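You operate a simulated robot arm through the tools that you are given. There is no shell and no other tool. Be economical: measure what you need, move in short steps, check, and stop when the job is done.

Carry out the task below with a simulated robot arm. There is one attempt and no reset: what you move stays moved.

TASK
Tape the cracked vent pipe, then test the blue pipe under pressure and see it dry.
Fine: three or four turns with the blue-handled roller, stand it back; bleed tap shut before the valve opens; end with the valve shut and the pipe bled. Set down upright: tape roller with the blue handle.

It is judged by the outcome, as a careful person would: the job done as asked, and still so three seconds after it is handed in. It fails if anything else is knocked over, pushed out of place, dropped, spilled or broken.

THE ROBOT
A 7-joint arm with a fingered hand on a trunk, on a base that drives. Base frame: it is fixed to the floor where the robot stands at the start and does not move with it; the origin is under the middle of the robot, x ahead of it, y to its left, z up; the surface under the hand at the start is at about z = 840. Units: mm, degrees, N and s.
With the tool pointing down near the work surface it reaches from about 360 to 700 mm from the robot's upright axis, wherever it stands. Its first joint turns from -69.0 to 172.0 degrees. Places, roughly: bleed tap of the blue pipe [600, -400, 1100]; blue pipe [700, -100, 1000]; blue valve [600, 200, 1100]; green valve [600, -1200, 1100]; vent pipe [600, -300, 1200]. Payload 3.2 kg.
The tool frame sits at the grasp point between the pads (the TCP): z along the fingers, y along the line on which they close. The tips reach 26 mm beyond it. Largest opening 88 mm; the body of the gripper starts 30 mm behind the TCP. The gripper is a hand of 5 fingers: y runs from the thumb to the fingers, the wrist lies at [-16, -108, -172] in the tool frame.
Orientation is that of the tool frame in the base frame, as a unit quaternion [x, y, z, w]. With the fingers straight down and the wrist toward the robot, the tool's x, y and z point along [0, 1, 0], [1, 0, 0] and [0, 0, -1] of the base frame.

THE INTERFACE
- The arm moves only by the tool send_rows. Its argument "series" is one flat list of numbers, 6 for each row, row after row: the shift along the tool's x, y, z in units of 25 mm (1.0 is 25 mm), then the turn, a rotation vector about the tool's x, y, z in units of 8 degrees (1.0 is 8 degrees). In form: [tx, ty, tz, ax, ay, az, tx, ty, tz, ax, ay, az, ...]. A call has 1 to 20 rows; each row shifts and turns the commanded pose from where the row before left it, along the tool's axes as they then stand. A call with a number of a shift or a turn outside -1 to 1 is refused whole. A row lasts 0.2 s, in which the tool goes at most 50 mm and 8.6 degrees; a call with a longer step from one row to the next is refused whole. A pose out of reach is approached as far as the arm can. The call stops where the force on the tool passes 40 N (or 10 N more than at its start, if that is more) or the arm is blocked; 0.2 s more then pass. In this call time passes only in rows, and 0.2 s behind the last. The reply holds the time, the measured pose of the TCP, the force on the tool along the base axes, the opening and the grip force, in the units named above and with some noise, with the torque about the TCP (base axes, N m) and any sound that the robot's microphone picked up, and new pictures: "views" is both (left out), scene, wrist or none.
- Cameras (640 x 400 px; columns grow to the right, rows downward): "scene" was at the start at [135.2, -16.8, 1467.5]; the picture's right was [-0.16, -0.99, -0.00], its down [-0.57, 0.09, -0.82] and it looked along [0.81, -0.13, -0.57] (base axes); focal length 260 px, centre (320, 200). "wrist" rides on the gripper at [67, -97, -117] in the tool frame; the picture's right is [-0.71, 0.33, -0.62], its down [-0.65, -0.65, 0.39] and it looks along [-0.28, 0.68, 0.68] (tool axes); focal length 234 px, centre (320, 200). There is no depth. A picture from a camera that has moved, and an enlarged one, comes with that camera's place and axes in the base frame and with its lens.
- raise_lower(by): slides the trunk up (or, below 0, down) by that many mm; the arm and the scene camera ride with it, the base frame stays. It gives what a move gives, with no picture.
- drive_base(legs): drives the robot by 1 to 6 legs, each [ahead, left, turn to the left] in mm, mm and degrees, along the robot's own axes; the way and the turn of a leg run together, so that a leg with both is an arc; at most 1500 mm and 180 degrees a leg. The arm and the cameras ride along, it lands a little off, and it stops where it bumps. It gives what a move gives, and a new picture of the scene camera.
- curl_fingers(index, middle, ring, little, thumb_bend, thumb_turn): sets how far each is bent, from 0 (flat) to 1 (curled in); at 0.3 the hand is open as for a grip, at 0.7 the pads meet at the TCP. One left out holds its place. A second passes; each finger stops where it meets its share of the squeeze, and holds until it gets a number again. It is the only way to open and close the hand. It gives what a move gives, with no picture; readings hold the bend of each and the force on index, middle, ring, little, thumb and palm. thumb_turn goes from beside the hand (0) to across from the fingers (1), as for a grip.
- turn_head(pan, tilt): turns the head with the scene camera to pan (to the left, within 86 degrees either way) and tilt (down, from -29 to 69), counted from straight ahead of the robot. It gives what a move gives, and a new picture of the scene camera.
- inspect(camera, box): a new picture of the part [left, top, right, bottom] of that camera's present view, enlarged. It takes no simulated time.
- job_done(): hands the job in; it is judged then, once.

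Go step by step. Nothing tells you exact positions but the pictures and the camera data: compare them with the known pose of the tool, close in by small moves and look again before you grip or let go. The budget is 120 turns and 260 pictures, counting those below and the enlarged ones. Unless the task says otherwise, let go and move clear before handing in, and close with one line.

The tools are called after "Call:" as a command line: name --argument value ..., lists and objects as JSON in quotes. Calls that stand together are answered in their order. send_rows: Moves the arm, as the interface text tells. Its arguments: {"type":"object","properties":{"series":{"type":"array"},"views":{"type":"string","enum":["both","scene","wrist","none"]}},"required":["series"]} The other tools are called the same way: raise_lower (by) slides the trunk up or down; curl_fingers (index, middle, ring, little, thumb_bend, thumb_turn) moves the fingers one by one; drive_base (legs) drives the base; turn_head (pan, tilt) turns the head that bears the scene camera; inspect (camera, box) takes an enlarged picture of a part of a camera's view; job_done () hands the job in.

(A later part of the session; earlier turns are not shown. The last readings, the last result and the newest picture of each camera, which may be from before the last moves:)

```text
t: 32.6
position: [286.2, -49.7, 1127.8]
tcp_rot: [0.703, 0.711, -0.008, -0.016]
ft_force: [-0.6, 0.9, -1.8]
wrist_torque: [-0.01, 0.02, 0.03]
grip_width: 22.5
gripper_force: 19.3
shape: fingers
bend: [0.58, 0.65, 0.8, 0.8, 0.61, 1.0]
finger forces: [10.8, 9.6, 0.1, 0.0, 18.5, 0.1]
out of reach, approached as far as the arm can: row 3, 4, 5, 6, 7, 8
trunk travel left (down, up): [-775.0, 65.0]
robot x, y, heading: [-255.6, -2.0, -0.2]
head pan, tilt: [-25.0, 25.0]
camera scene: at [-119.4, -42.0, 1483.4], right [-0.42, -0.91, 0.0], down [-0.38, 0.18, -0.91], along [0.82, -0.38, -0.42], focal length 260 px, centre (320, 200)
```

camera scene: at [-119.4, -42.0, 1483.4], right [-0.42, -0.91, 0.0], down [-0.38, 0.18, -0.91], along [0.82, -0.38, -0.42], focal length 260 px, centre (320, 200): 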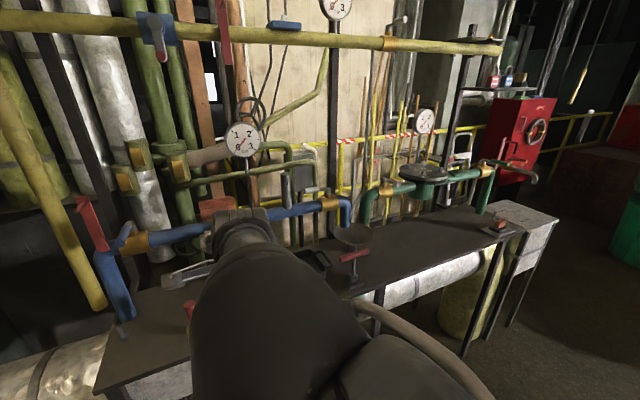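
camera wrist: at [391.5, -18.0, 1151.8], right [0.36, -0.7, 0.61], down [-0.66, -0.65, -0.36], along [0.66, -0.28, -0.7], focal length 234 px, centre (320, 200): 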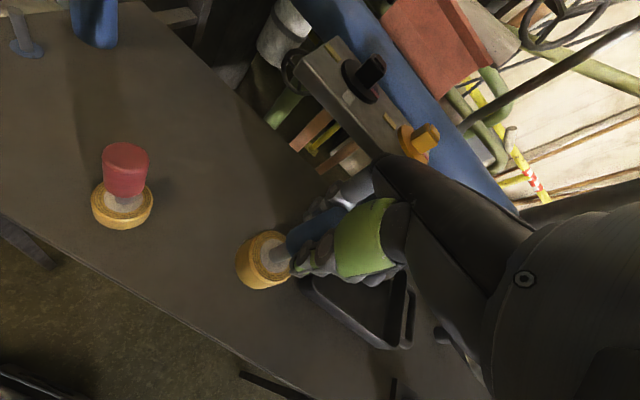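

With the hand pointing straight down the arm can't get high enough. I'll test a pose with fingers to the right and the hand pitched about 45° down, here in free space.

Call:
send_rows --series '[0, 0, 0, 0, 0, 1, 0, 0, 0, 0, 0, 1, 0, 0, 0, 0, 0, 1, 0, 0, 0, 0, 0, 1, 0, 0, 0, 0, 0, 1, 0, 0, 0, 0, 0, 1, 0, 0, 0, 0, 0, 1, 0, 0, 0, 0, 0, 1, 0, 0, 0, 0, 0, 1, 0, 0, 0, 0, 0, 1, 0, 0, 0, 0, 0, 1, 0, 0, 0, 0, 1, 0, 0, 0, 0, 0, 1, 0, 0, 0, 0, 0, 1, 0, 0, 0, 0, 0, 1, 0, 0, 0, 0, 0, 1, 0, 0, 0, 0, 0, 1, 0]' --views "both"

```text
t: 36.2
position: [148.1, -476.9, 1017.6]
tcp_rot: [0.915, 0.086, 0.393, -0.039]
ft_force: [0.1, 0.5, -2.2]
wrist_torque: [-0.01, 0.11, 0.0]
grip_width: 22.7
gripper_force: 20.5
shape: fingers
bend: [0.58, 0.65, 0.8, 0.8, 0.61, 1.0]
finger forces: [10.6, 11.4, 0.0, 0.0, 17.9, 0.1]
out of reach, approached as far as the arm can: row 1, 2, 3, 4, 5, 6, 7, 8, 9, 10, 11
trunk travel left (down, up): [-775.0, 65.0]
robot x, y, heading: [-252.5, 0.3, -0.4]
head pan, tilt: [-25.0, 25.0]
camera scene: at [-119.6, -42.9, 1483.4], right [-0.42, -0.91, 0.0], down [-0.38, 0.18, -0.91], along [0.82, -0.38, -0.42], focal length 260 px, centre (320, 200)
camera wrist: at [91.6, -390.6, 1147.6], right [-0.86, -0.5, -0.09], down [-0.29, 0.62, -0.73], along [0.42, -0.61, -0.67], focal length 234 px, centre (320, 200)
```

scene: 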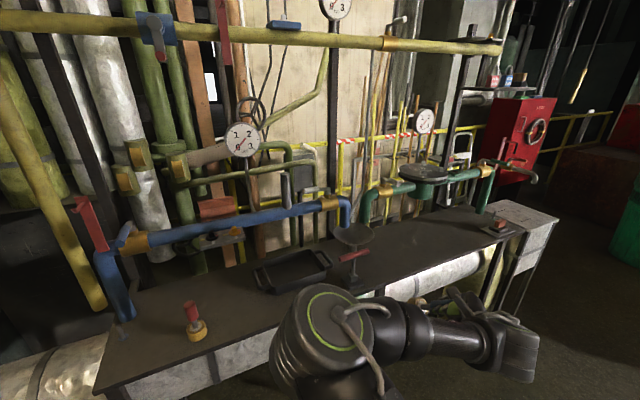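
wrist: 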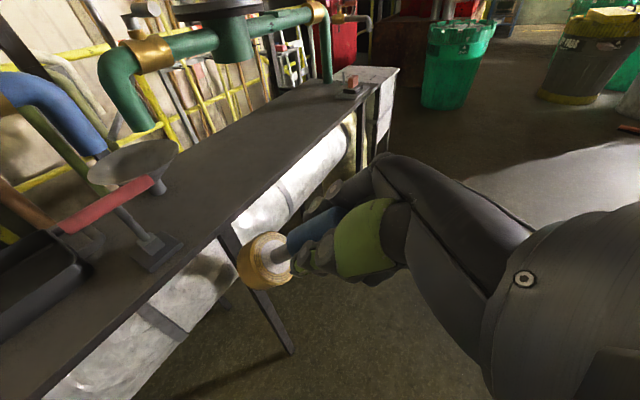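

The 45° orientation works, though the arm swung to the right side. I'll see how high it can go in this pose.

Call:
send_rows --series '[0.725, 0, -0.69, 0, 0, 0, 0.725, 0, -0.69, 0, 0, 0, 0.725, 0, -0.69, 0, 0, 0, 0.725, 0, -0.69, 0, 0, 0, 0.725, 0, -0.69, 0, 0, 0, 0.725, 0, -0.69, 0, 0, 0, 0.725, 0, -0.69, 0, 0, 0, 0.725, 0, -0.69, 0, 0, 0]' --views "scene"

```text
t: 38.0
position: [148.8, -478.1, 1220.7]
tcp_rot: [0.915, 0.086, 0.392, -0.041]
ft_force: [-0.1, 0.0, -2.2]
wrist_torque: [-0.01, 0.09, -0.01]
grip_width: 22.6
gripper_force: 20.7
shape: fingers
bend: [0.58, 0.65, 0.8, 0.8, 0.62, 1.0]
finger forces: [10.6, 11.5, 0.1, 0.1, 18.1, 0.0]
trunk travel left (down, up): [-775.0, 65.0]
robot x, y, heading: [-251.1, 1.0, -0.2]
head pan, tilt: [-25.0, 25.0]
camera scene: at [-119.3, -41.8, 1483.4], right [-0.42, -0.91, 0.0], down [-0.38, 0.18, -0.91], along [0.82, -0.38, -0.42], focal length 260 px, centre (320, 200)
```

scene: 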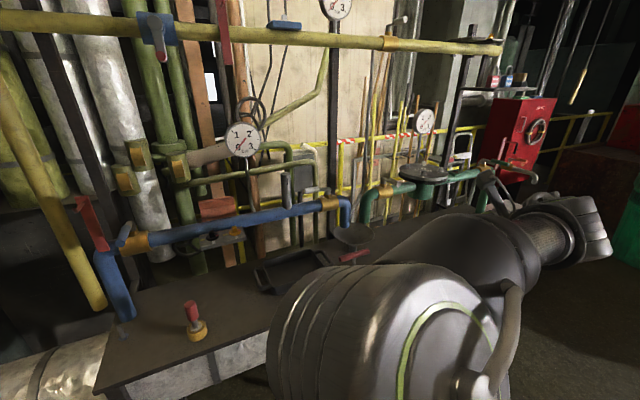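

It reaches high on the right side. I'll test whether the straight-down pose also works there by pitching back down.

Call:
send_rows --series '[0, 0, 0, 0, -1, 0, 0, 0, 0, 0, -1, 0, 0, 0, 0, 0, -1, 0, 0, 0, 0, 0, -1, 0, 0, 0, 0, 0, -1, 0, 0, 0, 0, 0, -0.7, 0]' --views "wrist"

```text
t: 39.4
position: [125.7, -485.9, 1205.7]
tcp_rot: [0.994, 0.096, 0.041, -0.007]
ft_force: [1.4, -0.5, -1.8]
wrist_torque: [-0.01, 0.06, -0.03]
grip_width: 22.4
gripper_force: 19.8
shape: fingers
bend: [0.58, 0.65, 0.8, 0.8, 0.62, 1.0]
finger forces: [10.9, 10.1, 0.0, 0.0, 17.2, 0.0]
out of reach, approached as far as the arm can: row 2, 3, 4
trunk travel left (down, up): [-775.0, 65.0]
robot x, y, heading: [-248.8, 3.2, -0.3]
head pan, tilt: [-25.0, 25.0]
camera wrist: at [163.2, -381.5, 1328.4], right [-0.68, -0.47, 0.56], down [-0.73, 0.53, -0.44], along [-0.09, -0.71, -0.7], focal length 234 px, centre (320, 200)
```

wrist: 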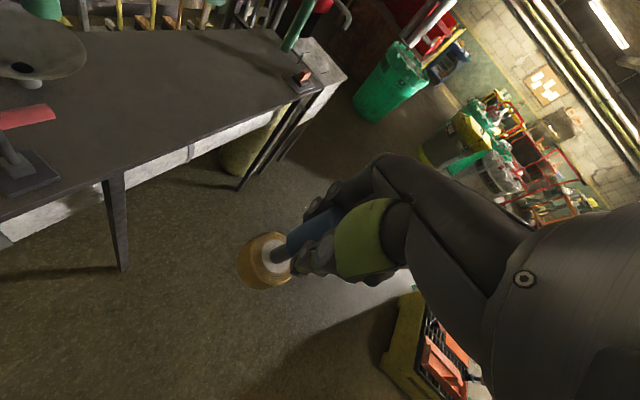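

The straight-down pose is reachable on the robot's right side at z≈1206. I'll raise the trunk 65 mm and turn the robot 45° left, so that its right side faces the pipe.

Call:
raise_lower --by 65

Call:
drive_base --legs '[[0, 0, 45]]'

```text
t: 40.4
position: [124.6, -486.7, 1272.3]
tcp_rot: [0.994, 0.097, 0.04, -0.007]
ft_force: [0.6, 0.0, -1.4]
wrist_torque: [0.0, 0.07, -0.02]
grip_width: 22.3
gripper_force: 18.8
shape: fingers
bend: [0.58, 0.65, 0.8, 0.8, 0.62, 1.0]
finger forces: [10.9, 10.2, 0.1, 0.0, 17.3, 0.1]
trunk travel left (down, up): [-840.0, 0.0]
robot x, y, heading: [-251.3, 2.9, 0.2]
head pan, tilt: [-25.0, 25.0]
```

```text
t: 42.9
position: [360.5, -76.0, 1271.2]
tcp_rot: [0.881, 0.471, 0.035, -0.022]
ft_force: [-0.2, 0.7, -1.9]
wrist_torque: [0.0, 0.0, -0.03]
grip_width: 22.1
gripper_force: 18.7
shape: fingers
bend: [0.58, 0.65, 0.8, 0.8, 0.62, 1.0]
finger forces: [10.7, 10.1, 0.0, 0.0, 16.9, 0.0]
trunk travel left (down, up): [-840.0, 0.0]
robot x, y, heading: [-254.7, -1.4, 45.0]
head pan, tilt: [-25.0, 25.0]
camera scene: at [-130.5, 64.5, 1548.4], right [0.34, -0.94, 0.0], down [-0.4, -0.15, -0.91], along [0.85, 0.31, -0.42], focal length 260 px, centre (320, 200)
```

scene: 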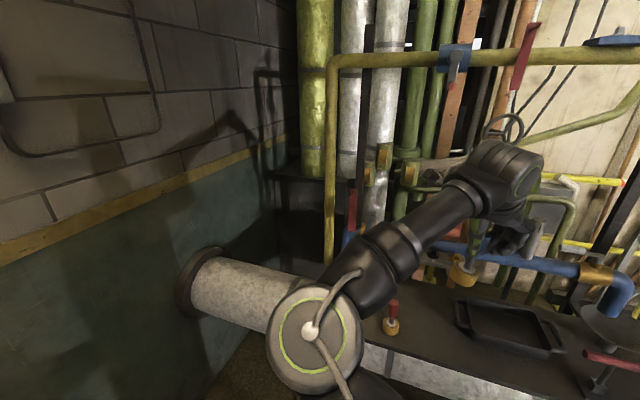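

Now the hand is at (360,-76,1271). I'll level it, then strafe the base right (diagonally toward the vent), stopping short.

Call:
send_rows --series '[0, 0, 0, 0, -0.6, 0]' --views "none"

Call:
drive_base --legs '[[0, -240, 0]]'

Call:
turn_head --pan -70 --tilt 25

```text
t: 43.3
position: [360.1, -75.8, 1270.0]
tcp_rot: [0.882, 0.471, -0.002, -0.002]
ft_force: [0.8, 0.3, -2.0]
wrist_torque: [-0.02, 0.04, 0.0]
grip_width: 22.2
gripper_force: 19.2
shape: fingers
bend: [0.58, 0.65, 0.8, 0.8, 0.62, 1.0]
finger forces: [10.8, 9.9, 0.0, 0.0, 16.9, 0.1]
trunk travel left (down, up): [-840.0, 0.0]
robot x, y, heading: [-247.3, -1.4, 45.3]
head pan, tilt: [-25.0, 25.0]
```

```text
t: 45.1
position: [530.2, -244.0, 1271.0]
tcp_rot: [0.881, 0.473, -0.001, -0.002]
ft_force: [-1.1, 0.0, -1.9]
wrist_torque: [-0.01, -0.02, 0.03]
grip_width: 22.2
gripper_force: 18.8
shape: fingers
bend: [0.58, 0.65, 0.8, 0.8, 0.62, 1.0]
finger forces: [10.9, 9.9, 0.1, 0.1, 16.9, 0.0]
trunk travel left (down, up): [-840.0, 0.0]
robot x, y, heading: [-81.7, -170.2, 45.2]
head pan, tilt: [-25.0, 25.0]
camera scene: at [39.8, -104.5, 1548.4], right [0.35, -0.94, 0.0], down [-0.4, -0.15, -0.91], along [0.85, 0.31, -0.42], focal length 260 px, centre (320, 200)
```

scene: 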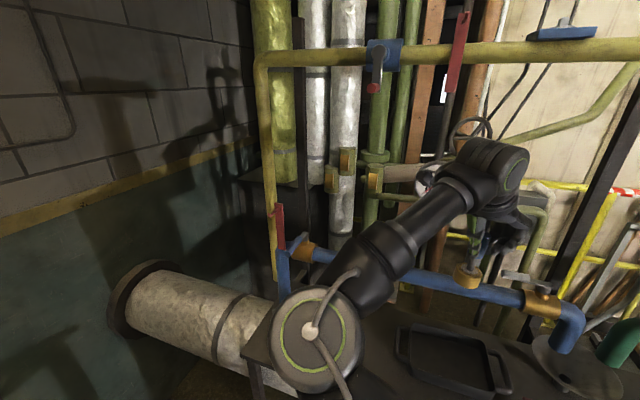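

```text
t: 46.2
position: [530.2, -244.8, 1271.1]
tcp_rot: [0.881, 0.473, -0.002, -0.002]
ft_force: [-0.2, 0.0, -1.7]
wrist_torque: [-0.01, 0.01, -0.01]
grip_width: 22.1
gripper_force: 19.1
shape: fingers
bend: [0.58, 0.65, 0.8, 0.8, 0.62, 1.0]
finger forces: [10.8, 10.0, 0.1, 0.1, 17.0, 0.0]
trunk travel left (down, up): [-840.0, 0.0]
robot x, y, heading: [-83.1, -169.3, 45.3]
head pan, tilt: [-70.0, 25.0]
camera scene: at [37.7, -175.5, 1548.4], right [-0.42, -0.91, 0.0], down [-0.38, 0.18, -0.91], along [0.82, -0.38, -0.42], focal length 260 px, centre (320, 200)
```

scene: 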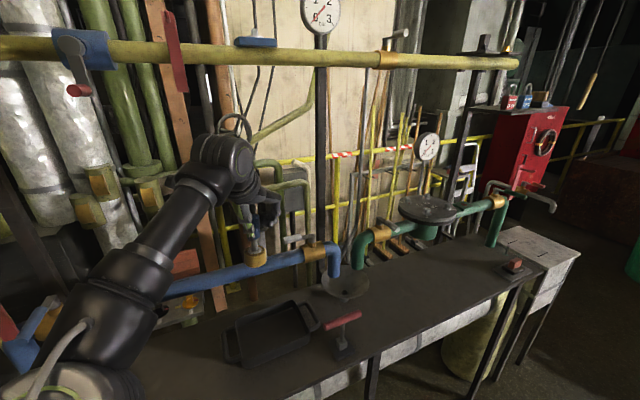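

Call:
inspect --camera "scene" --box '[200, 160, 360, 300]'

Call:
inspect --camera "wrist" --box '[0, 0, 640, 400]'

```text
2.86 times, centred on (280, 230) of scene
camera zoom: at [37.7, -175.5, 1548.4], right [-0.42, -0.91, 0.0], down [-0.38, 0.18, -0.91], along [0.82, -0.38, -0.42], focal length 742 px, centre (434, 114)
```

zoom: 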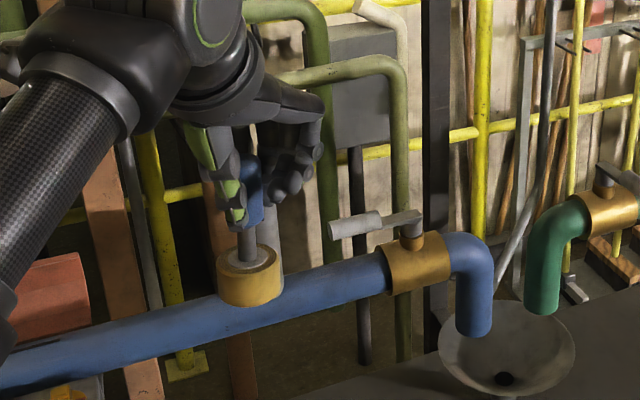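

```text
1.00 times, centred on (320, 200) of wrist (not enlarged: the box is as wide or as high as the picture)
camera zoom: at [487.3, -136.4, 1388.3], right [-0.11, -0.78, 0.62], down [-0.91, -0.18, -0.39], along [0.41, -0.61, -0.68], focal length 234 px, centre (320, 200)
```

zoom: 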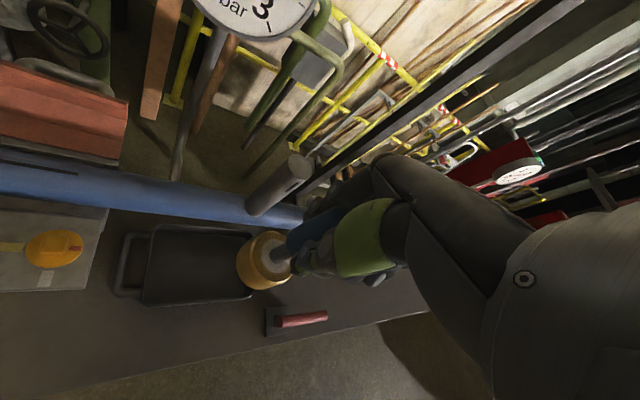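

The wrist view confirms the vent axis at about (626,-268), and the tape ring centre sits about 83 below the TCP, offset roughly (-1,+8). I'll move just in front of the vent and up 7 mm.

Call:
send_rows --series '[-0.1, 0.93, -0.14, 0, 0, 0, -0.1, 0.93, -0.14, 0, 0, 0]' --views "wrist"

Call:
inspect --camera "scene" --box '[220, 200, 320, 270]'

Call:
inspect --camera "wrist" --box '[200, 110, 360, 300]'

```text
t: 46.8
position: [567.2, -274.8, 1274.8]
tcp_rot: [0.882, 0.472, -0.002, -0.003]
ft_force: [1.4, -0.4, -2.2]
wrist_torque: [0.0, 0.02, 0.01]
grip_width: 22.6
gripper_force: 18.8
shape: fingers
bend: [0.58, 0.65, 0.8, 0.8, 0.62, 1.0]
finger forces: [10.8, 9.9, 0.0, 0.0, 16.9, 0.0]
trunk travel left (down, up): [-840.0, 0.0]
robot x, y, heading: [-79.1, -169.5, 45.1]
head pan, tilt: [-70.0, 25.0]
camera wrist: at [525.3, -167.4, 1393.9], right [-0.11, -0.78, 0.62], down [-0.91, -0.18, -0.38], along [0.41, -0.61, -0.68], focal length 234 px, centre (320, 200)
```

wrist: 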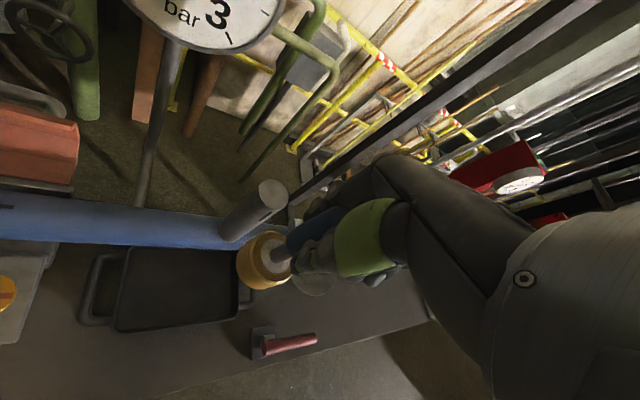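

```text
5.71 times, centred on (270, 235) of scene
camera zoom: at [39.6, -176.9, 1548.2], right [-0.42, -0.91, 0.0], down [-0.39, 0.18, -0.91], along [0.82, -0.38, -0.42], focal length 1484 px, centre (606, 0)
```

zoom: 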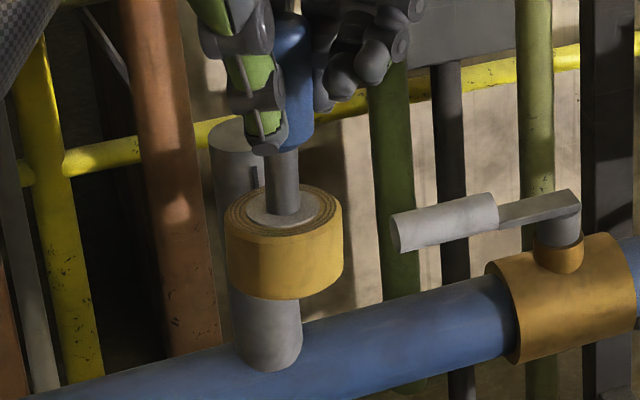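

```text
2.11 times, centred on (280, 205) of wrist
camera zoom: at [525.3, -167.4, 1393.9], right [-0.11, -0.78, 0.62], down [-0.91, -0.18, -0.38], along [0.41, -0.61, -0.68], focal length 493 px, centre (404, 190)
```

zoom: 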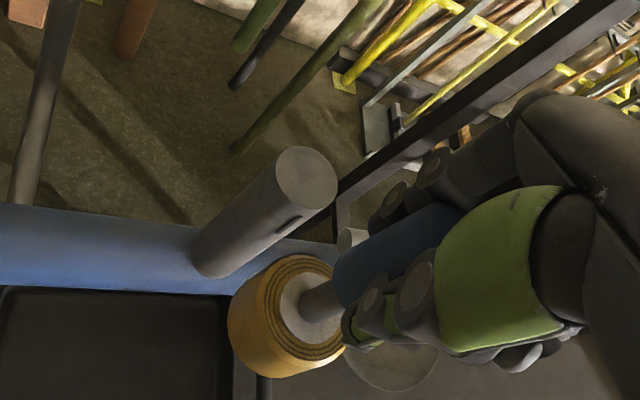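

Heights match: the ring spans about 1182–1207, the same as the crack. I'll close in toward contact in small steps.

Call:
send_rows --series '[0.31, 0.16, 0, 0, 0, 0, 0.18, 0.26, 0, 0, 0, 0, 0.04, 0.07, 0, 0, 0, 0]' --views "wrist"

Call:
inspect --camera "wrist" --box '[200, 110, 360, 300]'

```text
t: 47.6
position: [569.1, -273.6, 1278.0]
tcp_rot: [0.881, 0.473, -0.001, -0.002]
ft_force: [0.0, -0.6, -1.8]
wrist_torque: [-0.01, -0.03, -0.04]
grip_width: 22.1
gripper_force: 18.9
shape: fingers
bend: [0.58, 0.65, 0.8, 0.8, 0.62, 1.0]
finger forces: [11.0, 9.9, 0.0, 0.1, 16.9, 0.0]
out of reach, approached as far as the arm can: row 1, 2
trunk travel left (down, up): [-840.0, 0.0]
robot x, y, heading: [-83.2, -168.8, 45.2]
head pan, tilt: [-70.0, 25.0]
camera wrist: at [525.5, -165.6, 1394.8], right [-0.11, -0.78, 0.62], down [-0.91, -0.18, -0.39], along [0.41, -0.61, -0.68], focal length 234 px, centre (320, 200)
```

wrist: 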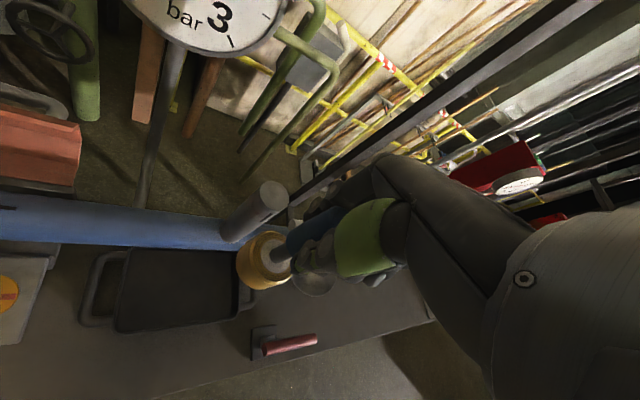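

```text
2.11 times, centred on (280, 205) of wrist
camera zoom: at [525.5, -165.6, 1394.8], right [-0.11, -0.78, 0.62], down [-0.91, -0.18, -0.39], along [0.41, -0.61, -0.68], focal length 493 px, centre (404, 190)
```

zoom: 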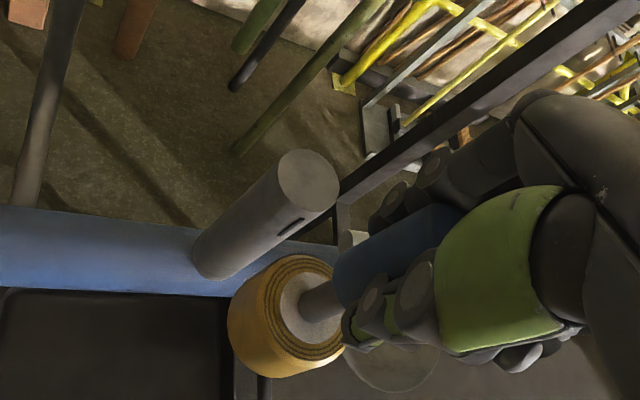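

That's at the arm's outer reach. I'll retract the hand 100 mm from the vent, then drive the base 100 mm closer.

Call:
send_rows --series '[-0.552, -0.833, 0, 0, 0, 0, -0.552, -0.833, 0, 0, 0, 0, -0.552, -0.833, 0, 0, 0, 0, -0.552, -0.833, 0, 0, 0, 0, -0.3, -0.4, 0, 0, 0, 0]' --views "none"

```text
t: 48.8
position: [455.7, -275.0, 1278.1]
tcp_rot: [0.881, 0.472, -0.002, -0.002]
ft_force: [-0.2, -0.1, -2.1]
wrist_torque: [-0.03, -0.02, -0.01]
grip_width: 22.2
gripper_force: 18.7
shape: fingers
bend: [0.58, 0.65, 0.8, 0.8, 0.62, 1.0]
finger forces: [11.0, 9.9, 0.1, 0.0, 17.1, 0.0]
trunk travel left (down, up): [-840.0, 0.0]
robot x, y, heading: [-81.1, -171.8, 45.4]
head pan, tilt: [-70.0, 25.0]
```

Call:
drive_base --legs '[[71, -85, 0]]'

Call:
inspect --camera "wrist" --box '[200, 110, 360, 300]'

```text
t: 50.0
position: [566.0, -283.5, 1277.8]
tcp_rot: [0.881, 0.473, -0.001, -0.001]
ft_force: [-0.5, 0.2, -1.4]
wrist_torque: [-0.01, 0.02, -0.02]
grip_width: 22.1
gripper_force: 19.2
shape: fingers
bend: [0.58, 0.65, 0.8, 0.8, 0.62, 1.0]
finger forces: [11.0, 9.9, 0.1, 0.1, 16.9, 0.0]
trunk travel left (down, up): [-840.0, 0.0]
robot x, y, heading: [26.0, -180.5, 45.2]
head pan, tilt: [-70.0, 25.0]
camera scene: at [146.8, -185.0, 1548.5], right [-0.42, -0.91, 0.0], down [-0.38, 0.18, -0.91], along [0.82, -0.38, -0.42], focal length 260 px, centre (320, 200)
```

scene: 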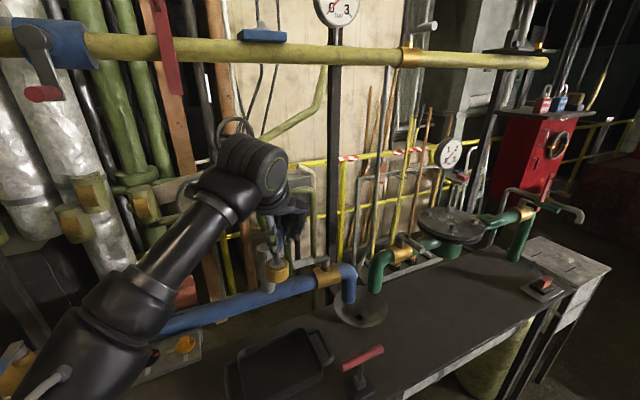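

```text
2.11 times, centred on (280, 205) of wrist
camera zoom: at [521.7, -175.4, 1396.0], right [-0.11, -0.78, 0.62], down [-0.91, -0.18, -0.39], along [0.41, -0.61, -0.68], focal length 493 px, centre (404, 190)
```

zoom: 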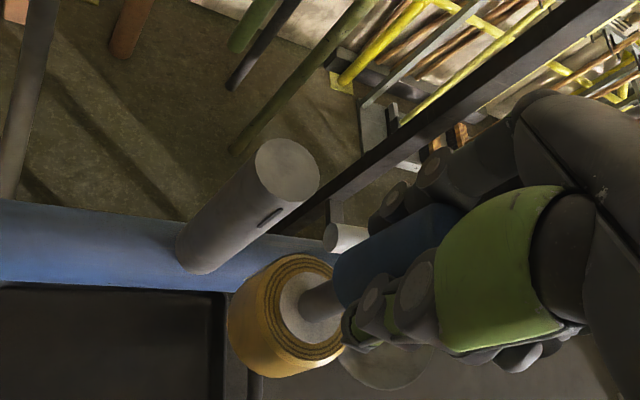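

Call:
send_rows --series '[0.45, 0.15, 0, 0, 0, 0, 0.4, 0.15, 0, 0, 0, 0]' --views "none"

Call:
inspect --camera "wrist" --box '[200, 110, 360, 300]'

Call:
inspect --camera "scene" --box '[230, 210, 330, 310]'

```text
t: 50.6
position: [584.6, -269.5, 1276.9]
tcp_rot: [0.881, 0.473, -0.002, -0.002]
ft_force: [0.4, -0.1, -2.4]
wrist_torque: [-0.02, 0.02, 0.01]
grip_width: 22.1
gripper_force: 18.7
shape: fingers
bend: [0.58, 0.65, 0.8, 0.8, 0.62, 1.0]
finger forces: [11.0, 9.9, 0.0, 0.0, 16.9, 0.0]
trunk travel left (down, up): [-840.0, 0.0]
robot x, y, heading: [27.7, -181.0, 45.2]
head pan, tilt: [-70.0, 25.0]
```

```text
2.11 times, centred on (280, 205) of wrist
camera zoom: at [541.7, -161.6, 1395.2], right [-0.11, -0.78, 0.62], down [-0.91, -0.18, -0.38], along [0.41, -0.61, -0.68], focal length 493 px, centre (404, 190)
```

zoom: 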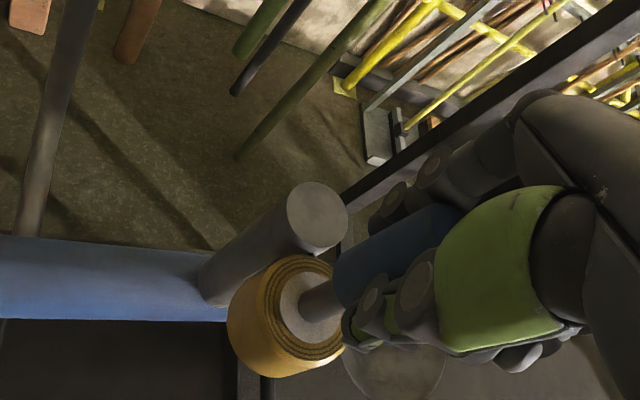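

```text
4.00 times, centred on (280, 260) of scene
camera zoom: at [148.8, -184.8, 1548.3], right [-0.42, -0.91, 0.0], down [-0.38, 0.18, -0.91], along [0.82, -0.38, -0.42], focal length 1039 px, centre (480, -40)
```

zoom: 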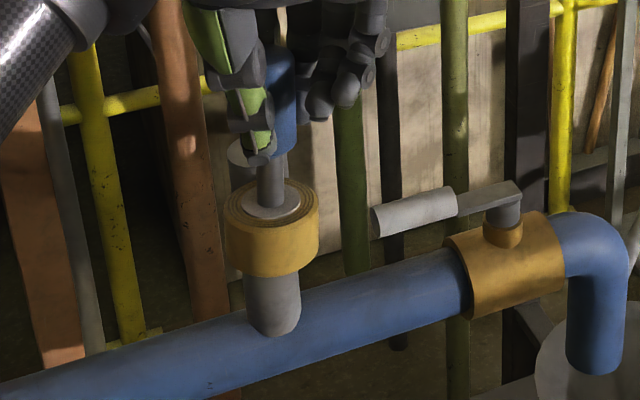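

Nearly touching; I'll probe in small steps.

Call:
send_rows --series '[0.044, 0.067, 0, 0, 0, 0, 0.044, 0.067, 0, 0, 0, 0]' --views "none"

```text
t: 51.2
position: [587.5, -270.2, 1278.8]
tcp_rot: [0.881, 0.472, -0.002, -0.003]
ft_force: [-2.1, 0.7, -2.1]
wrist_torque: [0.03, 0.06, 0.0]
grip_width: 22.1
gripper_force: 19.5
shape: fingers
bend: [0.58, 0.65, 0.8, 0.8, 0.62, 1.0]
finger forces: [10.8, 10.1, 0.0, 0.1, 17.8, 0.0]
trunk travel left (down, up): [-840.0, 0.0]
robot x, y, heading: [27.9, -177.9, 45.1]
head pan, tilt: [-70.0, 25.0]
```

Contact is at TCP x≈587.5. I'll roll a quarter turn to the left at a slightly larger radius, then probe there to calibrate.

Call:
send_rows --series '[0.329, -0.271, 0, 0, 0, 0, 0.42, -0.082, 0, 0, 0, 0, 0.427, 0.029, 0, 0, 0, 0, 0.404, 0.14, 0, 0, 0, 0, 0.355, 0.239, 0, 0, 0, 0, 0.281, 0.322, 0, 0, 0, 0]' --views "wrist"

Call:
inspect --camera "wrist" --box '[200, 110, 360, 300]'

Call:
inspect --camera "scene" --box '[230, 210, 330, 310]'

```text
t: 52.6
position: [628.3, -230.0, 1276.5]
tcp_rot: [0.881, 0.474, -0.002, -0.003]
ft_force: [0.5, -0.4, -2.6]
wrist_torque: [-0.01, 0.02, -0.01]
grip_width: 22.2
gripper_force: 18.8
shape: fingers
bend: [0.58, 0.65, 0.8, 0.8, 0.62, 1.0]
finger forces: [11.2, 9.9, 0.0, 0.1, 17.1, 0.1]
trunk travel left (down, up): [-840.0, 0.0]
robot x, y, heading: [33.7, -179.5, 45.3]
head pan, tilt: [-70.0, 25.0]
camera wrist: at [585.0, -120.6, 1394.2], right [-0.11, -0.78, 0.62], down [-0.91, -0.18, -0.38], along [0.41, -0.61, -0.68], focal length 234 px, centre (320, 200)
```

wrist: 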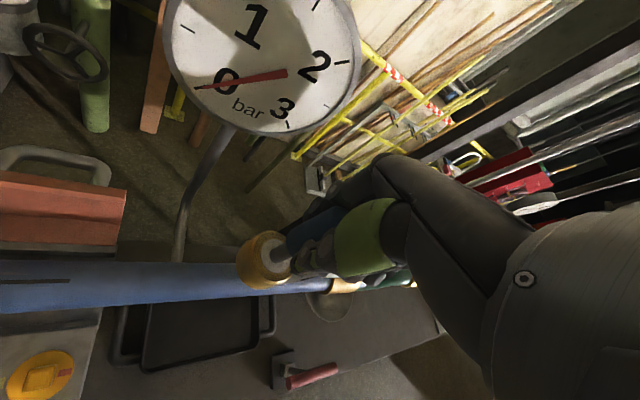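

```text
2.11 times, centred on (280, 205) of wrist
camera zoom: at [585.0, -120.6, 1394.2], right [-0.11, -0.78, 0.62], down [-0.91, -0.18, -0.38], along [0.41, -0.61, -0.68], focal length 493 px, centre (404, 190)
```

zoom: 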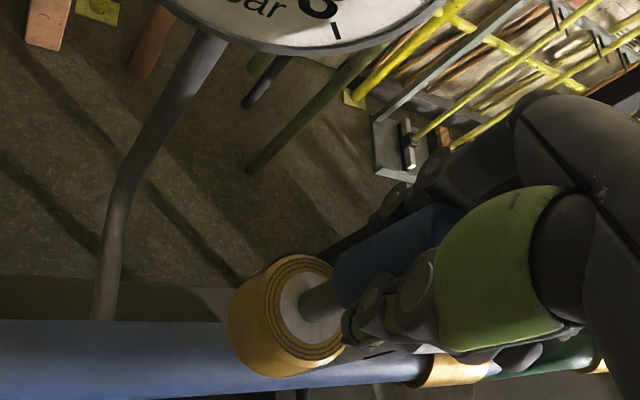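

```text
4.00 times, centred on (280, 260) of scene
camera zoom: at [150.2, -185.3, 1548.2], right [-0.42, -0.91, 0.0], down [-0.39, 0.18, -0.91], along [0.82, -0.38, -0.42], focal length 1039 px, centre (480, -40)
```

zoom: 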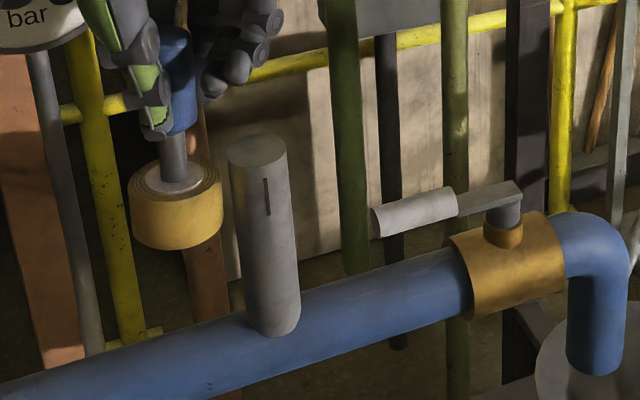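

Call:
send_rows --series '[-0.067, 0.044, 0, 0, 0, 0, -0.067, 0.044, 0, 0, 0, 0]' --views "none"

Call:
send_rows --series '[-0.033, 0.022, 0, 0, 0, 0, -0.033, 0.022, 0, 0, 0, 0]' --views "none"

Call:
inspect --camera "scene" --box '[230, 210, 330, 310]'

```text
t: 53.2
position: [627.0, -233.2, 1277.2]
tcp_rot: [0.882, 0.472, -0.001, -0.002]
ft_force: [0.3, -0.3, -2.8]
wrist_torque: [0.03, 0.01, -0.03]
grip_width: 22.4
gripper_force: 18.8
shape: fingers
bend: [0.58, 0.65, 0.8, 0.8, 0.62, 1.0]
finger forces: [11.2, 9.8, 0.1, 0.1, 17.1, 0.0]
trunk travel left (down, up): [-840.0, 0.0]
robot x, y, heading: [28.2, -179.5, 45.2]
head pan, tilt: [-70.0, 25.0]
```

```text
t: 53.8
position: [626.5, -234.2, 1277.9]
tcp_rot: [0.881, 0.473, -0.001, -0.001]
ft_force: [-1.0, 1.3, -1.3]
wrist_torque: [0.06, 0.0, -0.01]
grip_width: 22.0
gripper_force: 19.1
shape: fingers
bend: [0.58, 0.65, 0.8, 0.8, 0.62, 1.0]
finger forces: [11.2, 8.9, 0.1, 0.0, 17.4, 0.1]
trunk travel left (down, up): [-840.0, 0.0]
robot x, y, heading: [30.1, -181.8, 45.5]
head pan, tilt: [-70.0, 25.0]
```

```text
4.00 times, centred on (280, 260) of scene
camera zoom: at [147.8, -184.3, 1548.4], right [-0.42, -0.91, 0.0], down [-0.38, 0.18, -0.91], along [0.82, -0.38, -0.42], focal length 1039 px, centre (480, -40)
```

zoom: 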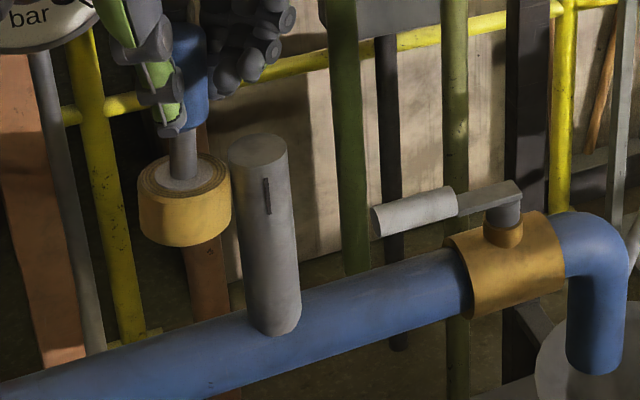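

Left contact is at TCP y≈-234.5. I'll continue the quarter around to the back and probe again.

Call:
send_rows --series '[0.222, 0.256, 0, 0, 0, 0, 0.079, 0.408, 0, 0, 0, 0, -0.027, 0.416, 0, 0, 0, 0, -0.137, 0.393, 0, 0, 0, 0, -0.232, 0.345, 0, 0, 0, 0, -0.316, 0.276, 0, 0, 0, 0]' --views "wrist"

Call:
inspect --camera "scene" --box '[210, 170, 330, 310]'

```text
t: 55.2
position: [656.1, -266.8, 1276.1]
tcp_rot: [0.881, 0.474, -0.001, -0.002]
ft_force: [3.8, 3.7, -1.4]
wrist_torque: [0.19, -0.22, -0.05]
grip_width: 22.3
gripper_force: 18.8
shape: fingers
bend: [0.57, 0.65, 0.8, 0.8, 0.62, 0.99]
finger forces: [12.9, 8.2, 0.0, 0.0, 16.0, 0.1]
out of reach, approached as far as the arm can: row 3
trunk travel left (down, up): [-840.0, 0.0]
robot x, y, heading: [32.3, -178.9, 45.5]
head pan, tilt: [-70.0, 25.0]
camera wrist: at [612.6, -158.0, 1394.4], right [-0.11, -0.78, 0.62], down [-0.91, -0.18, -0.38], along [0.41, -0.61, -0.68], focal length 234 px, centre (320, 200)
```

wrist: 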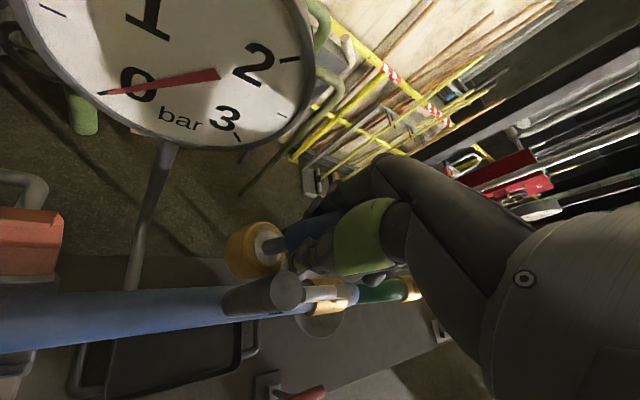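

```text
2.86 times, centred on (270, 240) of scene
camera zoom: at [149.4, -184.1, 1548.3], right [-0.42, -0.91, 0.0], down [-0.39, 0.18, -0.91], along [0.82, -0.38, -0.42], focal length 742 px, centre (463, 86)
```

zoom: 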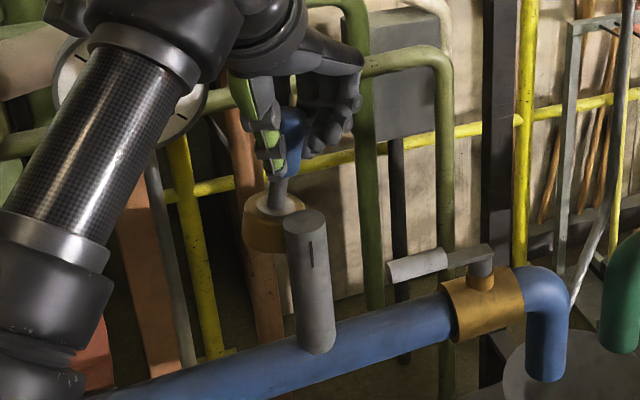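

The back is just past the arm's reach and the roller got pressed and tilted slightly in the grip. I'll retreat back around to the front-left, then bring the base 35 mm closer.

Call:
send_rows --series '[0.5, -0.331, 0, 0, 0, 0, 0.312, -0.398, 0, 0, 0, 0, 0.068, -0.62, 0, 0, 0, 0, -0.176, -0.556, 0, 0, 0, 0, -0.364, -0.62, 0, 0, 0, 0, -0.397, -0.6, 0, 0, 0, 0]' --views "wrist"

Call:
inspect --camera "scene" --box '[210, 170, 330, 310]'

Call:
inspect --camera "wrist" --box '[200, 110, 360, 300]'

```text
t: 56.6
position: [590.4, -238.0, 1277.5]
tcp_rot: [0.881, 0.473, 0.0, -0.003]
ft_force: [-0.3, 0.0, -2.4]
wrist_torque: [-0.03, -0.01, 0.0]
grip_width: 22.1
gripper_force: 19.4
shape: fingers
bend: [0.57, 0.65, 0.8, 0.8, 0.62, 1.0]
finger forces: [10.7, 10.9, 0.0, 0.1, 17.5, 0.0]
out of reach, approached as far as the arm can: row 2
trunk travel left (down, up): [-840.0, 0.0]
robot x, y, heading: [30.9, -179.4, 45.1]
head pan, tilt: [-70.0, 25.0]
camera wrist: at [547.1, -129.0, 1395.7], right [-0.11, -0.78, 0.62], down [-0.91, -0.18, -0.39], along [0.41, -0.61, -0.68], focal length 234 px, centre (320, 200)
```

wrist: 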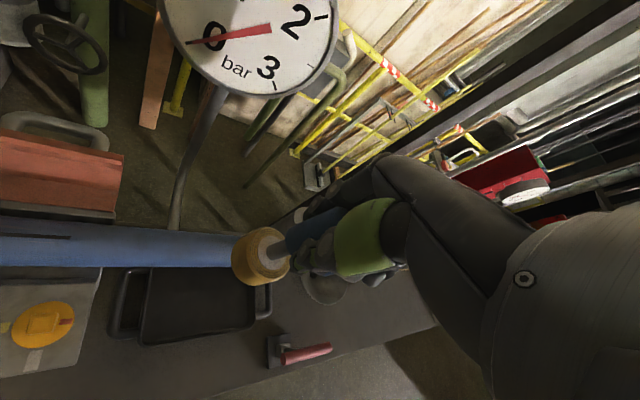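

```text
2.86 times, centred on (270, 240) of scene
camera zoom: at [146.2, -184.4, 1548.5], right [-0.42, -0.91, 0.0], down [-0.38, 0.18, -0.91], along [0.82, -0.38, -0.42], focal length 742 px, centre (463, 86)
```

zoom: 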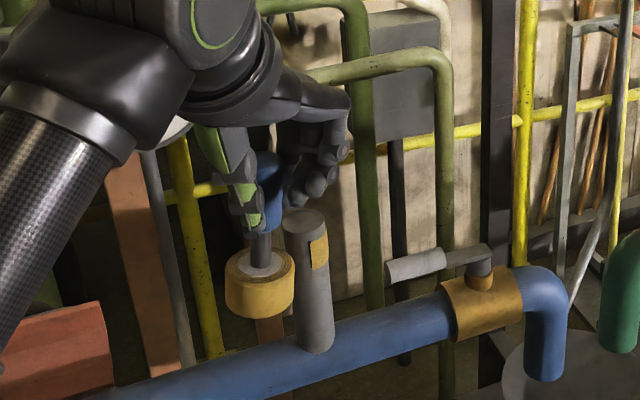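

```text
2.11 times, centred on (280, 205) of wrist
camera zoom: at [547.1, -129.0, 1395.7], right [-0.11, -0.78, 0.62], down [-0.91, -0.18, -0.39], along [0.41, -0.61, -0.68], focal length 493 px, centre (404, 190)
```

zoom: 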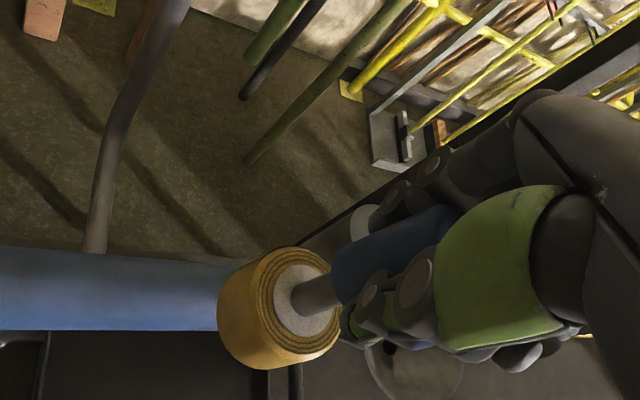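

A patch of tape has gone onto the pipe at the crack height, so contact lays tape. I'll back off a bit and bring the base 30 mm closer.

Call:
send_rows --series '[0.18, -0.6, 0, 0, 0, 0]' --views "none"

Call:
drive_base --legs '[[21, -21, 0]]'

Call:
inspect --camera "scene" --box '[210, 170, 330, 310]'

Call:
inspect --camera "wrist" --box '[180, 130, 380, 330]'

```text
t: 57.0
position: [580.7, -224.3, 1278.0]
tcp_rot: [0.881, 0.473, -0.001, -0.002]
ft_force: [-0.4, -0.1, -2.3]
wrist_torque: [-0.02, 0.01, 0.0]
grip_width: 22.2
gripper_force: 19.8
shape: fingers
bend: [0.57, 0.65, 0.8, 0.8, 0.62, 1.0]
finger forces: [10.8, 10.7, 0.0, 0.0, 17.5, 0.0]
trunk travel left (down, up): [-840.0, 0.0]
robot x, y, heading: [32.8, -181.2, 45.2]
head pan, tilt: [-70.0, 25.0]
```

```text
t: 57.8
position: [608.3, -225.8, 1278.8]
tcp_rot: [0.882, 0.472, 0.001, -0.002]
ft_force: [0.2, 0.2, -2.0]
wrist_torque: [-0.05, -0.05, 0.02]
grip_width: 22.4
gripper_force: 19.6
shape: fingers
bend: [0.57, 0.65, 0.8, 0.8, 0.62, 1.0]
finger forces: [10.7, 10.8, 0.0, 0.1, 17.5, 0.0]
trunk travel left (down, up): [-840.0, 0.0]
robot x, y, heading: [56.9, -175.4, 45.4]
head pan, tilt: [-70.0, 25.0]
camera scene: at [172.7, -185.0, 1548.8], right [-0.42, -0.91, 0.0], down [-0.38, 0.18, -0.91], along [0.82, -0.38, -0.42], focal length 260 px, centre (320, 200)
```

scene: 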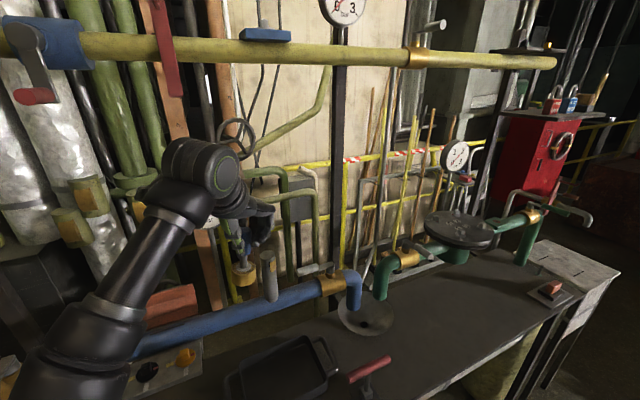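

```text
2.86 times, centred on (270, 240) of scene
camera zoom: at [172.7, -185.0, 1548.8], right [-0.42, -0.91, 0.0], down [-0.38, 0.18, -0.91], along [0.82, -0.38, -0.42], focal length 742 px, centre (463, 86)
```

zoom: 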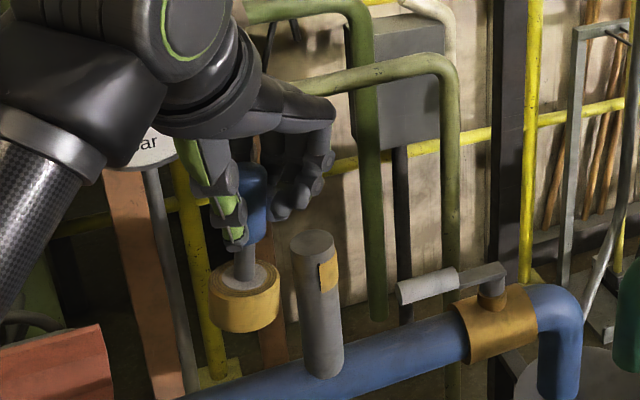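

```text
2.00 times, centred on (280, 230) of wrist
camera zoom: at [564.4, -116.7, 1396.7], right [-0.11, -0.78, 0.62], down [-0.9, -0.18, -0.39], along [0.41, -0.61, -0.68], focal length 468 px, centre (400, 140)
```

zoom: 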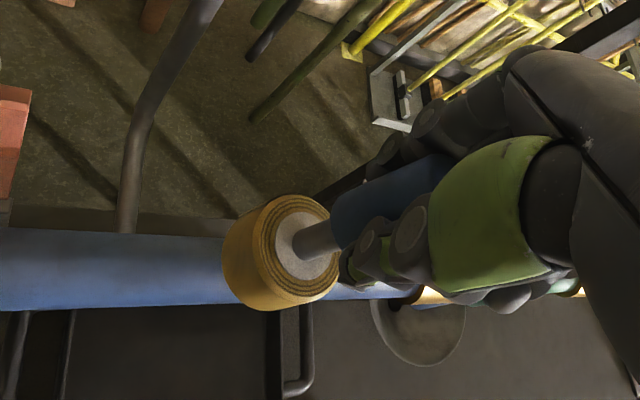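

The base is closer now. I'll approach the left side and roll around to the back again.

Call:
send_rows --series '[0.012, 0.72, 0, 0, 0, 0, 0.203, 0.444, 0, 0, 0, 0, 0.055, 0.485, 0, 0, 0, 0, -0.097, 0.478, 0, 0, 0, 0, -0.24, 0.425, 0, 0, 0, 0, -0.36, 0.329, 0, 0, 0, 0]' --views "wrist"

Call:
inspect --camera "scene" --box '[210, 170, 330, 310]'

Call:
inspect --camera "wrist" --box '[180, 130, 380, 330]'

```text
t: 59.2
position: [666.8, -273.5, 1276.7]
tcp_rot: [0.881, 0.473, 0.0, -0.003]
ft_force: [0.7, -0.6, -1.8]
wrist_torque: [-0.04, -0.02, -0.02]
grip_width: 22.2
gripper_force: 20.1
shape: fingers
bend: [0.57, 0.65, 0.8, 0.8, 0.62, 1.0]
finger forces: [10.7, 10.7, 0.0, 0.0, 17.5, 0.0]
trunk travel left (down, up): [-840.0, 0.0]
robot x, y, heading: [58.0, -177.4, 45.2]
head pan, tilt: [-70.0, 25.0]
camera wrist: at [622.8, -166.0, 1394.3], right [-0.11, -0.78, 0.62], down [-0.91, -0.18, -0.39], along [0.41, -0.61, -0.68], focal length 234 px, centre (320, 200)
```

wrist: 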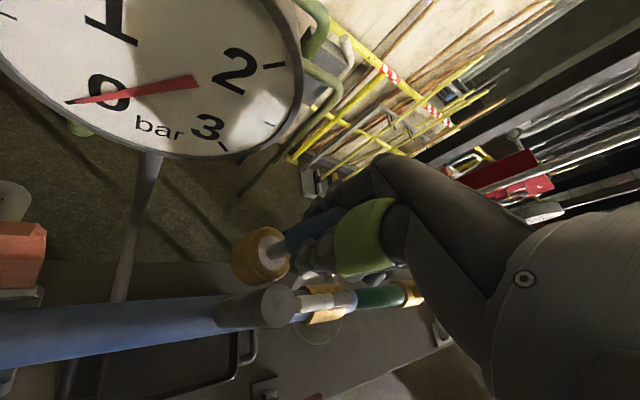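

```text
2.86 times, centred on (270, 240) of scene
camera zoom: at [177.6, -185.5, 1548.4], right [-0.42, -0.91, 0.0], down [-0.38, 0.18, -0.91], along [0.82, -0.38, -0.42], focal length 742 px, centre (463, 86)
```

zoom: 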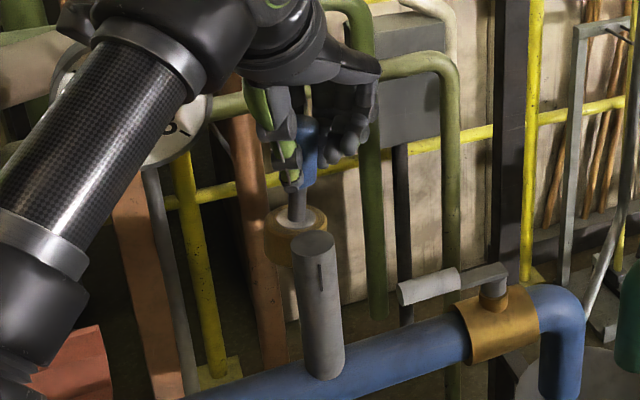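

```text
2.00 times, centred on (280, 230) of wrist
camera zoom: at [622.8, -166.0, 1394.3], right [-0.11, -0.78, 0.62], down [-0.91, -0.18, -0.39], along [0.41, -0.61, -0.68], focal length 468 px, centre (400, 140)
```

zoom: 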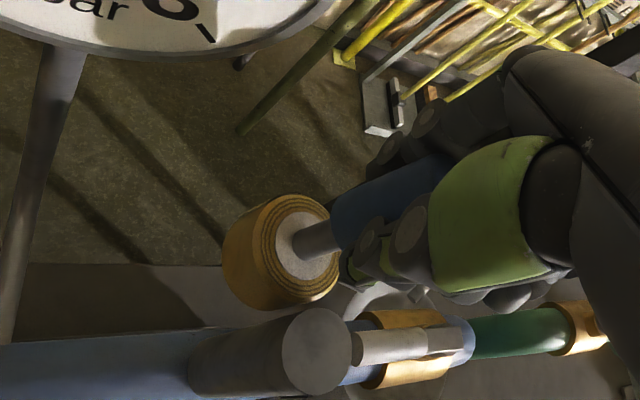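

At the back, the ring looks about 8 mm short of contact. I'll probe inward gently.

Call:
send_rows --series '[-0.055, -0.083, 0, 0, 0, 0, -0.055, -0.083, 0, 0, 0, 0]' --views "none"

Call:
send_rows --series '[-0.044, -0.067, 0, 0, 0, 0]' --views "none"

Call:
send_rows --series '[-0.044, -0.067, 0, 0, 0, 0]' --views "none"

```text
t: 59.8
position: [661.6, -273.2, 1276.2]
tcp_rot: [0.882, 0.472, -0.001, -0.002]
ft_force: [2.2, -0.9, -1.2]
wrist_torque: [-0.04, -0.12, 0.0]
grip_width: 22.3
gripper_force: 19.6
shape: fingers
bend: [0.57, 0.65, 0.8, 0.8, 0.62, 1.0]
finger forces: [11.7, 10.4, 0.1, 0.1, 16.7, 0.1]
trunk travel left (down, up): [-840.0, 0.0]
robot x, y, heading: [62.2, -175.0, 45.1]
head pan, tilt: [-70.0, 25.0]
```

```text
t: 60.2
position: [661.3, -273.4, 1276.3]
tcp_rot: [0.881, 0.473, -0.001, -0.002]
ft_force: [3.1, -0.6, -1.2]
wrist_torque: [-0.03, -0.23, -0.01]
grip_width: 22.0
gripper_force: 19.3
shape: fingers
bend: [0.57, 0.65, 0.8, 0.8, 0.62, 1.0]
finger forces: [12.7, 10.4, 0.1, 0.0, 16.3, 0.0]
trunk travel left (down, up): [-840.0, 0.0]
robot x, y, heading: [60.1, -176.6, 45.0]
head pan, tilt: [-70.0, 25.0]
```

```text
t: 60.6
position: [659.6, -273.2, 1276.0]
tcp_rot: [0.881, 0.474, -0.002, -0.003]
ft_force: [4.7, -0.4, 0.0]
wrist_torque: [-0.04, -0.34, -0.03]
grip_width: 22.0
gripper_force: 19.5
shape: fingers
bend: [0.57, 0.65, 0.8, 0.8, 0.62, 1.0]
finger forces: [13.4, 10.1, 0.1, 0.0, 15.6, 0.0]
trunk travel left (down, up): [-840.0, 0.0]
robot x, y, heading: [62.0, -176.1, 45.5]
head pan, tilt: [-70.0, 25.0]
```

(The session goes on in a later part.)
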